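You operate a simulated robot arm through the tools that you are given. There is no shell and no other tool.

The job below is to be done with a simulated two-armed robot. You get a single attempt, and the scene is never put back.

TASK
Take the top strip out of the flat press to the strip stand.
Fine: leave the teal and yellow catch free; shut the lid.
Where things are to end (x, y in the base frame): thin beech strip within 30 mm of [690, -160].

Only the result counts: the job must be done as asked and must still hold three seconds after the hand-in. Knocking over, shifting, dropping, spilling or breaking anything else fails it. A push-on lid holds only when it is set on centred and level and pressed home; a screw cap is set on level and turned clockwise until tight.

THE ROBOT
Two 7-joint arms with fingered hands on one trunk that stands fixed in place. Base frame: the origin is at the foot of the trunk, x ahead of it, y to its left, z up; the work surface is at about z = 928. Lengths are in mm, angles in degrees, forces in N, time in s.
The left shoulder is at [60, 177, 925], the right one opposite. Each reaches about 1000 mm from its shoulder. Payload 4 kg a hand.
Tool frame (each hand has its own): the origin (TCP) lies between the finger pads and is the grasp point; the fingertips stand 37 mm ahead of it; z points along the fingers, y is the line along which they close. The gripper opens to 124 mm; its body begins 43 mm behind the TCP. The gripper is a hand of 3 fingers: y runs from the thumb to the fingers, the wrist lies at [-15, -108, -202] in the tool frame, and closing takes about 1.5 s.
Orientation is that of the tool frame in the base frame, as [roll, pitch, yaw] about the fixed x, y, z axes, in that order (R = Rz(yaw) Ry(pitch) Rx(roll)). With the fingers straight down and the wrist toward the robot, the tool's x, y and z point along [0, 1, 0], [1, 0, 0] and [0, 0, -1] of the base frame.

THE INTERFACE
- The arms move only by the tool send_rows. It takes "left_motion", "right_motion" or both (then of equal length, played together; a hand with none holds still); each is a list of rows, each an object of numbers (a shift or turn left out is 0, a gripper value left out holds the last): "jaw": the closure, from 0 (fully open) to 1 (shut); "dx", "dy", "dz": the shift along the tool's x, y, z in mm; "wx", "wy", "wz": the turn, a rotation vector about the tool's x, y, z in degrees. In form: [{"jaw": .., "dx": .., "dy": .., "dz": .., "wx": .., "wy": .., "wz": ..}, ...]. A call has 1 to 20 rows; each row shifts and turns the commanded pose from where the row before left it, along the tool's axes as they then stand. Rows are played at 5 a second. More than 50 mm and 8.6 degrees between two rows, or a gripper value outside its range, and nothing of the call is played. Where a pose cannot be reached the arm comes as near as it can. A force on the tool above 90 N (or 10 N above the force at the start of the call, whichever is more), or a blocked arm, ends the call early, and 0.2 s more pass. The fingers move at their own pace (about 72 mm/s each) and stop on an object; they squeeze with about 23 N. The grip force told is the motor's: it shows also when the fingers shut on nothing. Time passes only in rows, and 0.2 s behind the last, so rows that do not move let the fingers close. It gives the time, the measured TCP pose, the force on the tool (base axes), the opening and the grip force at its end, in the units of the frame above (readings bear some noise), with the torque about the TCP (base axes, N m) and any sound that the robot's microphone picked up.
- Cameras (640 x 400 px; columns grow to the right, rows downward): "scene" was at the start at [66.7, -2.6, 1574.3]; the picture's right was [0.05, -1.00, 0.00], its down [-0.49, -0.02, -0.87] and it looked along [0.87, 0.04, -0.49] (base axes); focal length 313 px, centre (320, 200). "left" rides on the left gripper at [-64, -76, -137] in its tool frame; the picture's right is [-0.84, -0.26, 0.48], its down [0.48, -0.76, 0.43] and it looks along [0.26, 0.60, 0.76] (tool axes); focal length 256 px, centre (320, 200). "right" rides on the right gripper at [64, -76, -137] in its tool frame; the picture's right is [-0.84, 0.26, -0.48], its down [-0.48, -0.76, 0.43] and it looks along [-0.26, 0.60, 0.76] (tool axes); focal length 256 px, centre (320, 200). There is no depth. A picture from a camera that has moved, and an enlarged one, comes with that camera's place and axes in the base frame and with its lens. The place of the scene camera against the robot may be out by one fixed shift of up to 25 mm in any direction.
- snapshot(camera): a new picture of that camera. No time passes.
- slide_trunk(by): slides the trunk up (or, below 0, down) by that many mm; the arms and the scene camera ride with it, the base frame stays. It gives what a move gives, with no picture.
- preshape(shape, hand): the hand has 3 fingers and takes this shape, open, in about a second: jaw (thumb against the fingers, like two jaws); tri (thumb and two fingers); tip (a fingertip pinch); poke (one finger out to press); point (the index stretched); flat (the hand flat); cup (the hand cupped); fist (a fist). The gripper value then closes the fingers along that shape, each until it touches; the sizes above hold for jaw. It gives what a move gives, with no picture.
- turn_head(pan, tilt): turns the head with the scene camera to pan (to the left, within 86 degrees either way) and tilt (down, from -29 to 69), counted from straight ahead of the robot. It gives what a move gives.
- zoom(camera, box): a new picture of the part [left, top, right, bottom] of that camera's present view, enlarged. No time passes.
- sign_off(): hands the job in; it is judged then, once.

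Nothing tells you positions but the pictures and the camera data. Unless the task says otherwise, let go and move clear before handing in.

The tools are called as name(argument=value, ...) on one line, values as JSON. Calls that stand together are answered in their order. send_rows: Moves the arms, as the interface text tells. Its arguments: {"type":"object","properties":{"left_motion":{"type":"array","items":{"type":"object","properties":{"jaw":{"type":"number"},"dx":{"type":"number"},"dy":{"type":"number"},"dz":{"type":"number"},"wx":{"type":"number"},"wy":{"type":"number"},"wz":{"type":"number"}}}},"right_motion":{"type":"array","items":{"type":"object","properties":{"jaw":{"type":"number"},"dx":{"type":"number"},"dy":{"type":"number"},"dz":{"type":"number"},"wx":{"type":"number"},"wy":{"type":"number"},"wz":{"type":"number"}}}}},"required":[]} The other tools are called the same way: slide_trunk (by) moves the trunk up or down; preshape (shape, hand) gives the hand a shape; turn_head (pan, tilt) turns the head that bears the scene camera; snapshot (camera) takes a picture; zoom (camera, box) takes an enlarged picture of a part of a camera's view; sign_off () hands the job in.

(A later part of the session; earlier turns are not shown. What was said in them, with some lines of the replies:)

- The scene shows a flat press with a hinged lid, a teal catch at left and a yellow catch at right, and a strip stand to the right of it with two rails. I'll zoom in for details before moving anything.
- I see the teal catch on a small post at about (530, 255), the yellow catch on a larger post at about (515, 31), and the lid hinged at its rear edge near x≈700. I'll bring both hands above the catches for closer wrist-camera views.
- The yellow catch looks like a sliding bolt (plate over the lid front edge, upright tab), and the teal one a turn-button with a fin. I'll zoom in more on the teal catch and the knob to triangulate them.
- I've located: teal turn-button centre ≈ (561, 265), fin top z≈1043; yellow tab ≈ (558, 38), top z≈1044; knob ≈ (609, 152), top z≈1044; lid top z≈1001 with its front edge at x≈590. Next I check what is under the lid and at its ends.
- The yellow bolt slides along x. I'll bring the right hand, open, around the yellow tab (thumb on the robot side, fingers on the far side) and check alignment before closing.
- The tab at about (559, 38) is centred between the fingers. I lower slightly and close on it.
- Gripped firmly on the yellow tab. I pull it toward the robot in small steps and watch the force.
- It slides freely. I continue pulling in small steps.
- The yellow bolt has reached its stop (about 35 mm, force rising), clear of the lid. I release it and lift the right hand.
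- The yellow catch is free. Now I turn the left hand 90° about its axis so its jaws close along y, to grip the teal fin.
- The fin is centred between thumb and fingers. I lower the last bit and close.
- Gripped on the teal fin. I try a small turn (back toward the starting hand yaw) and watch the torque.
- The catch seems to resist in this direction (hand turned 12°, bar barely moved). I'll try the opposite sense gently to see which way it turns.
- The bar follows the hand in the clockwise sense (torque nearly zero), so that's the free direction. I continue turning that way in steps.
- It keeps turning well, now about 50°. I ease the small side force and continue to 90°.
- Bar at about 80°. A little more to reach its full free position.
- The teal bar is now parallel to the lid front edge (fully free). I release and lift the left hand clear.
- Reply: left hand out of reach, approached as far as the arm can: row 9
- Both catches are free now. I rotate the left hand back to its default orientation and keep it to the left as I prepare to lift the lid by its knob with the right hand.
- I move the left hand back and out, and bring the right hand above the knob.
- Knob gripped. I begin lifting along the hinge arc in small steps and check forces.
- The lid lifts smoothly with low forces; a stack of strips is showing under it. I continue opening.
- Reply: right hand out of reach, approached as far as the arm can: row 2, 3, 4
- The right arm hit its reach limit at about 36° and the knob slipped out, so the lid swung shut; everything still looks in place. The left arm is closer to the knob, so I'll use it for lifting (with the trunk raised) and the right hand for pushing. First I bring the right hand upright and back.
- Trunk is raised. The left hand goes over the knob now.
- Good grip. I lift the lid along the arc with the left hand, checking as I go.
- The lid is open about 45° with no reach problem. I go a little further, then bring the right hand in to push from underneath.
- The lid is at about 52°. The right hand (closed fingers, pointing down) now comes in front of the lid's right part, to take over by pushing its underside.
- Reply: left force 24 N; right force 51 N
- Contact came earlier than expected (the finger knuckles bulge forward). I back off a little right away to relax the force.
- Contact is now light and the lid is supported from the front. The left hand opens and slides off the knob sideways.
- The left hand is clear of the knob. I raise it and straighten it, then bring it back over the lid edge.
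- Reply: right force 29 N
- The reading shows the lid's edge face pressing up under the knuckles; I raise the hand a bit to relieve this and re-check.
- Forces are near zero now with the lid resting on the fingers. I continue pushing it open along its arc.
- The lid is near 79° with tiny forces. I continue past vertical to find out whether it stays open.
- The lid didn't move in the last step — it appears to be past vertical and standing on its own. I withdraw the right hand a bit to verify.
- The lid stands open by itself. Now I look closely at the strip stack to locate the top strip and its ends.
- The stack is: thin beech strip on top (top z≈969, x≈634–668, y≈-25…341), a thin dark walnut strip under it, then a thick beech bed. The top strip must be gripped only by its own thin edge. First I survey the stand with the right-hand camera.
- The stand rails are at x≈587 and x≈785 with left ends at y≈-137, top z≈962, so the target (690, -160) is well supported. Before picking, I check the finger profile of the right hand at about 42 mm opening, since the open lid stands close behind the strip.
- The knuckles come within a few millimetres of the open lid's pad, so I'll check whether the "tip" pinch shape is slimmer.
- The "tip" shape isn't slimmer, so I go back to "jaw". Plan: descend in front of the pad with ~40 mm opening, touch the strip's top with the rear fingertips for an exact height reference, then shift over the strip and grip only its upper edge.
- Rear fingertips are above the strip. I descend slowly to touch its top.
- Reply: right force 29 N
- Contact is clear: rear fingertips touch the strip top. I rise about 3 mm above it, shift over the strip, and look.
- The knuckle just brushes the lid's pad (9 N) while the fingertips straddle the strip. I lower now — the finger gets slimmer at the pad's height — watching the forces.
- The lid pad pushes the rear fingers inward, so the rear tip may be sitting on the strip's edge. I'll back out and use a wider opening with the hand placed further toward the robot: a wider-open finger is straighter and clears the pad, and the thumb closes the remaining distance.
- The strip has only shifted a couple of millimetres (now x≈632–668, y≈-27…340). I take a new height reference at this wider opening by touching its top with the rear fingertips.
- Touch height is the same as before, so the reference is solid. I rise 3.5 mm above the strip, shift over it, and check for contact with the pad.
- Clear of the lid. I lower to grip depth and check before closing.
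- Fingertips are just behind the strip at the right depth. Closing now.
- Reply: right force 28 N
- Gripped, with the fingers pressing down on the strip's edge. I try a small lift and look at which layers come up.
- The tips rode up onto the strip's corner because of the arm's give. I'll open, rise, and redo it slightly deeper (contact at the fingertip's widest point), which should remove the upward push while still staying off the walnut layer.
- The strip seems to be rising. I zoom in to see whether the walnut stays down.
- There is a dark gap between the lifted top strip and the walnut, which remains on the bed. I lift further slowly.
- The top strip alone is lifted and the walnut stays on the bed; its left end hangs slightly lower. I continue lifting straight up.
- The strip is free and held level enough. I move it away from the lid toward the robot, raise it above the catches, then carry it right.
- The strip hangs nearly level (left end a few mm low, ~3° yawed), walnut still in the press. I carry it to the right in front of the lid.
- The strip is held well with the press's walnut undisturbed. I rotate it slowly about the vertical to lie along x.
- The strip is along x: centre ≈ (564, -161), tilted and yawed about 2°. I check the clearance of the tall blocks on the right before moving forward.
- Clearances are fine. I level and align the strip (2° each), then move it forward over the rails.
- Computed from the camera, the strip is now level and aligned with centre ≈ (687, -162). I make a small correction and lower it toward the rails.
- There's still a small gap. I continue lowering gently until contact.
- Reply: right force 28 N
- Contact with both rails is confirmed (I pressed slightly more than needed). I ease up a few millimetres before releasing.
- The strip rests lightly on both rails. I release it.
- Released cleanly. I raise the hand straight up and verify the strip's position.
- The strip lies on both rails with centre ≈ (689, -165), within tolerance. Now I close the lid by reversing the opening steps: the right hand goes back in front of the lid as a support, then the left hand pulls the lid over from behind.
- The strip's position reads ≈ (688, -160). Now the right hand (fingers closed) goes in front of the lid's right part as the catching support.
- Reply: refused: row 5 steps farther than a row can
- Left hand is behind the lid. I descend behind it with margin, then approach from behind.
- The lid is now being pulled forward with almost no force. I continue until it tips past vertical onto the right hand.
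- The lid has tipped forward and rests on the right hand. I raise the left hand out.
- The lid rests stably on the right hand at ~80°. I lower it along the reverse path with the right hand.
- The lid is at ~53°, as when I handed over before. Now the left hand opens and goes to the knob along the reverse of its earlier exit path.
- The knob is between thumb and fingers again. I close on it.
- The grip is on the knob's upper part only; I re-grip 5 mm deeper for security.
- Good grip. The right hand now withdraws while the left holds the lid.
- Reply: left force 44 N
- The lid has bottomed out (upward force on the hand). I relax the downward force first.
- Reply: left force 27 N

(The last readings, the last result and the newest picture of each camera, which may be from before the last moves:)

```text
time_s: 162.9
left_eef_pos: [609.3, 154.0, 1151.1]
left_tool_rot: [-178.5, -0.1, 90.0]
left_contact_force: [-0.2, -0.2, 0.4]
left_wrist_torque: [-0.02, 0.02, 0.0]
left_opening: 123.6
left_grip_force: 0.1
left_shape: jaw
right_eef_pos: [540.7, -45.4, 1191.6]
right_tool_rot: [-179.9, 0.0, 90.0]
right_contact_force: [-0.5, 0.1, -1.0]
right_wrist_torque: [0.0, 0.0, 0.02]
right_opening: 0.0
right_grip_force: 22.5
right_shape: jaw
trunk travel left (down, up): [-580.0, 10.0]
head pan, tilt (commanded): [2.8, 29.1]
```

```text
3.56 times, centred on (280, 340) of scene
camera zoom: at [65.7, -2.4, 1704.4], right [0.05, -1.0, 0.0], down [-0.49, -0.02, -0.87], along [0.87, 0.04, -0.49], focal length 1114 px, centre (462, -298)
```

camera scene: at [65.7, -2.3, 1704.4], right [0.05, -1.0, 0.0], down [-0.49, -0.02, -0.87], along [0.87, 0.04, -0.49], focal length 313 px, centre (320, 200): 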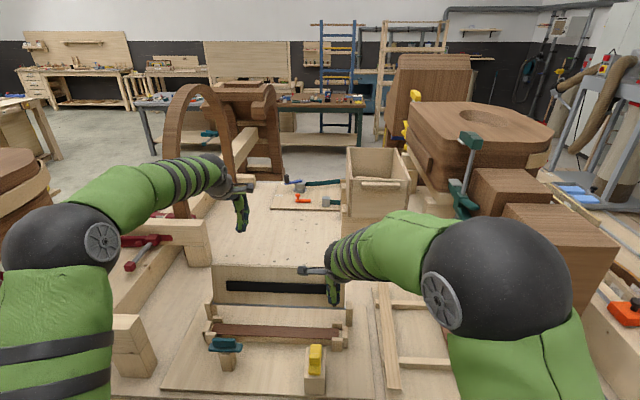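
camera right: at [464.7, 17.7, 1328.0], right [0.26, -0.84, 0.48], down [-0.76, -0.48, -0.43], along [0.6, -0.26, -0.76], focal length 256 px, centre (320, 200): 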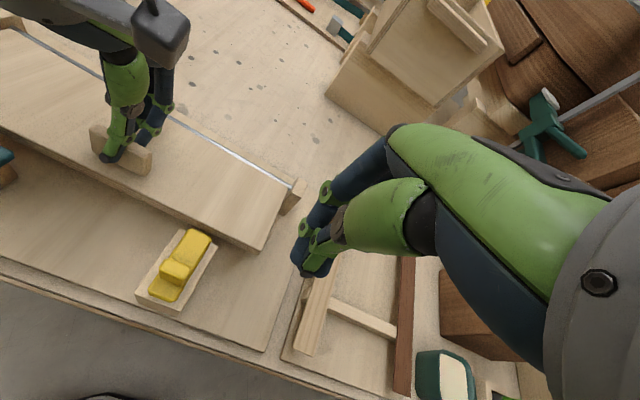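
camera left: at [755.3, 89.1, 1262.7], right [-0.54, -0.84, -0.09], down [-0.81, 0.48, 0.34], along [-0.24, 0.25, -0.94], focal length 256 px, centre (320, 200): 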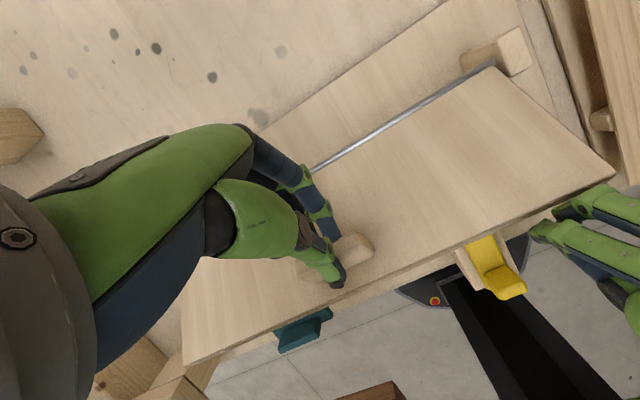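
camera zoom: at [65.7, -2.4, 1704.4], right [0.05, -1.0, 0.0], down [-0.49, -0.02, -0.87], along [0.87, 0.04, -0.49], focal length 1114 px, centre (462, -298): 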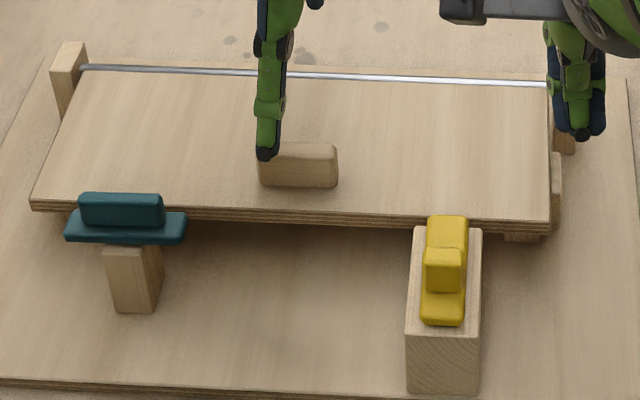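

The lid is shut, teal and yellow catches are in their free positions. I move both hands clear and do a final check of everything.

send_rows(left_motion=[{"dz": -30, "wx": -1.5}, {"dx": 30, "dy": -25, "dz": -20}, {"dx": 35, "dy": -25}, {"dx": 35, "dy": -20}, {"dx": 35}, {"dx": 30}, {}], right_motion=[{"dz": -30}, {"dx": -30, "dz": -20}, {"dx": -40}, {"dx": -40}, {"dx": -40}, {"dx": -40}, {}])

snapshot(camera="scene")

snapshot(camera="left")

snapshot(camera="right")

```text
time_s: 164.5
left_eef_pos: [541.8, 317.7, 1199.5]
left_tool_rot: [-179.9, 0.0, 90.1]
left_contact_force: [0.1, 0.0, 0.9]
left_wrist_torque: [-0.02, -0.03, -0.02]
left_opening: 123.9
left_grip_force: 0.2
left_shape: jaw
right_eef_pos: [540.0, -239.1, 1241.6]
right_tool_rot: [-180.0, 0.1, 90.0]
right_contact_force: [0.3, 0.4, -0.4]
right_wrist_torque: [0.01, 0.0, 0.0]
right_opening: 0.0
right_grip_force: 22.5
right_shape: jaw
trunk travel left (down, up): [-580.0, 10.0]
head pan, tilt (commanded): [2.8, 29.1]
```

```text
taken
camera scene: at [67.0, -2.1, 1704.3], right [0.05, -1.0, 0.0], down [-0.49, -0.02, -0.87], along [0.87, 0.04, -0.49], focal length 313 px, centre (320, 200)
```

scene: 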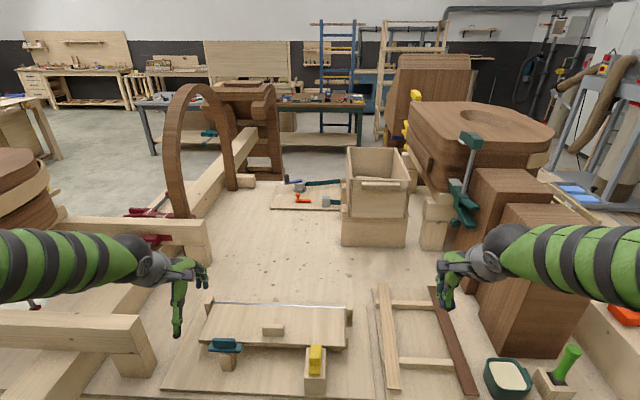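

```text
taken
camera left: at [465.0, 253.1, 1336.8], right [-0.26, -0.84, -0.48], down [-0.76, 0.48, -0.43], along [0.6, 0.26, -0.76], focal length 256 px, centre (320, 200)
```

left: 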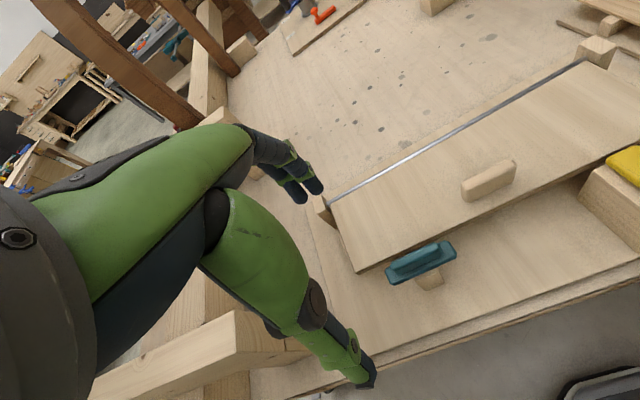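

```text
taken
camera right: at [463.1, -175.7, 1378.4], right [0.26, -0.84, 0.48], down [-0.76, -0.48, -0.43], along [0.6, -0.26, -0.76], focal length 256 px, centre (320, 200)
```

right: 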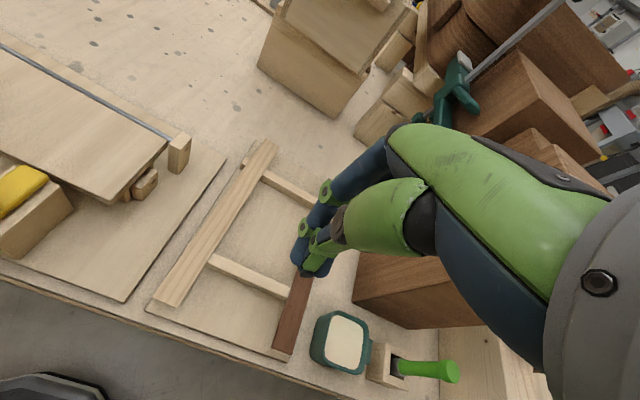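

zoom(camera="scene", box=[180, 280, 380, 400])

zoom(camera="right", box=[0, 40, 320, 320])

zoom(camera="left", box=[320, 60, 640, 300])

zoom(camera="scene", box=[360, 270, 500, 400])

```text
3.20 times, centred on (280, 340) of scene
camera zoom: at [67.0, -2.1, 1704.3], right [0.05, -1.0, 0.0], down [-0.49, -0.02, -0.87], along [0.87, 0.04, -0.49], focal length 1003 px, centre (448, -248)
```

zoom: 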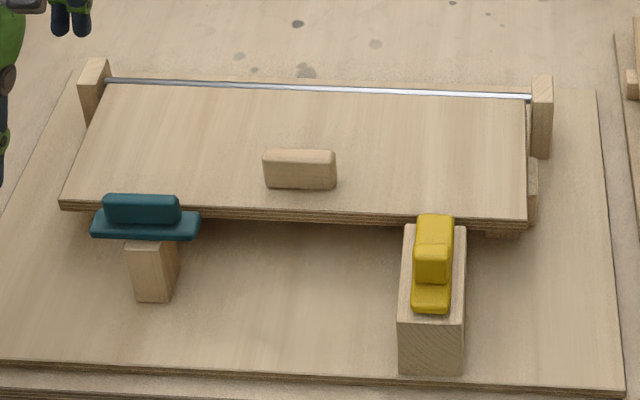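

```text
1.43 times, centred on (160, 180) of right
camera zoom: at [463.1, -175.7, 1378.4], right [0.26, -0.84, 0.48], down [-0.76, -0.48, -0.43], along [0.6, -0.26, -0.76], focal length 366 px, centre (549, 229)
```

zoom: 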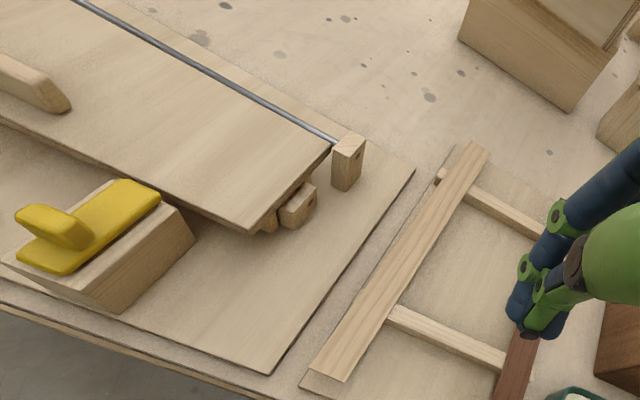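

```text
1.67 times, centred on (480, 180) of left
camera zoom: at [465.0, 253.1, 1336.8], right [-0.26, -0.84, -0.48], down [-0.76, 0.48, -0.43], along [0.6, 0.26, -0.76], focal length 427 px, centre (53, 233)
```

zoom: 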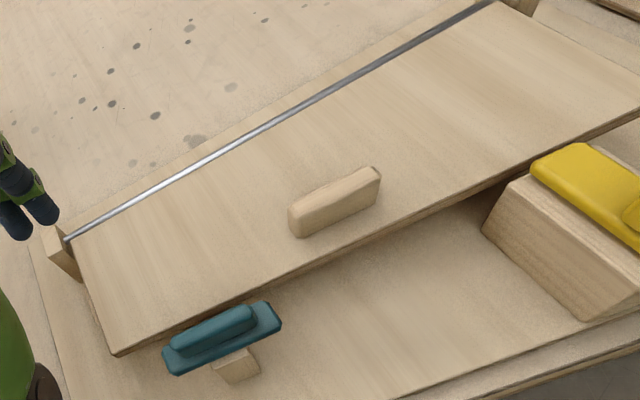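

```text
3.08 times, centred on (430, 335) of scene
camera zoom: at [67.0, -2.1, 1704.3], right [0.05, -1.0, 0.0], down [-0.49, -0.02, -0.87], along [0.87, 0.04, -0.49], focal length 964 px, centre (-18, -215)
```

zoom: 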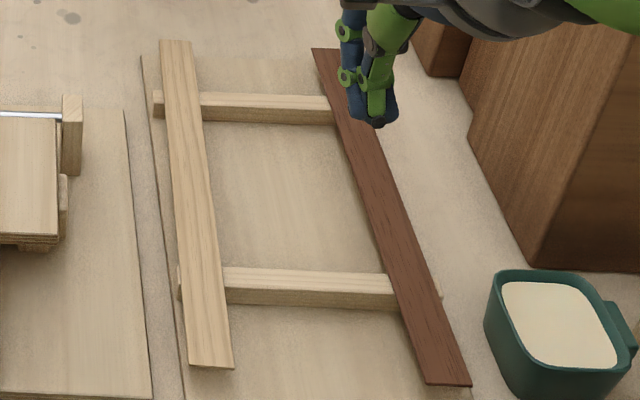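

The lid is shut, the teal catch is turned aside and the yellow bolt is drawn back. The thin beech strip rests on both stand rails at about (686, -160). The walnut strip is still in the press, and both hands are clear, so I'm handing the job in.

sign_off()

```text
The job is handed in.
```

The top strip is out of the press and lies across both rails of the strip stand. I measured its centre several times at x 683–689, y −158 to −165, within the 30 mm allowed around [690, −160].

- **Catches:** the teal catch is turned 90° off the lid. The yellow bolt is drawn back to its stop, about 10 mm clear of the lid by the last picture.
- **Lid:** shut. I pressed it down until it stopped, with about 44 N at the end, then let go.
- **Walnut strip:** still in the press between its guides. My first tries at gripping the top strip may have nudged it a millimetre or so; I could not measure that.
- **One slip:** on the first try at opening, the right hand lost the knob at about 35° and the lid fell shut. The pictures showed nothing knocked over or moved.

Both hands are empty and clear of everything. The trunk is still 130 mm above where it started.
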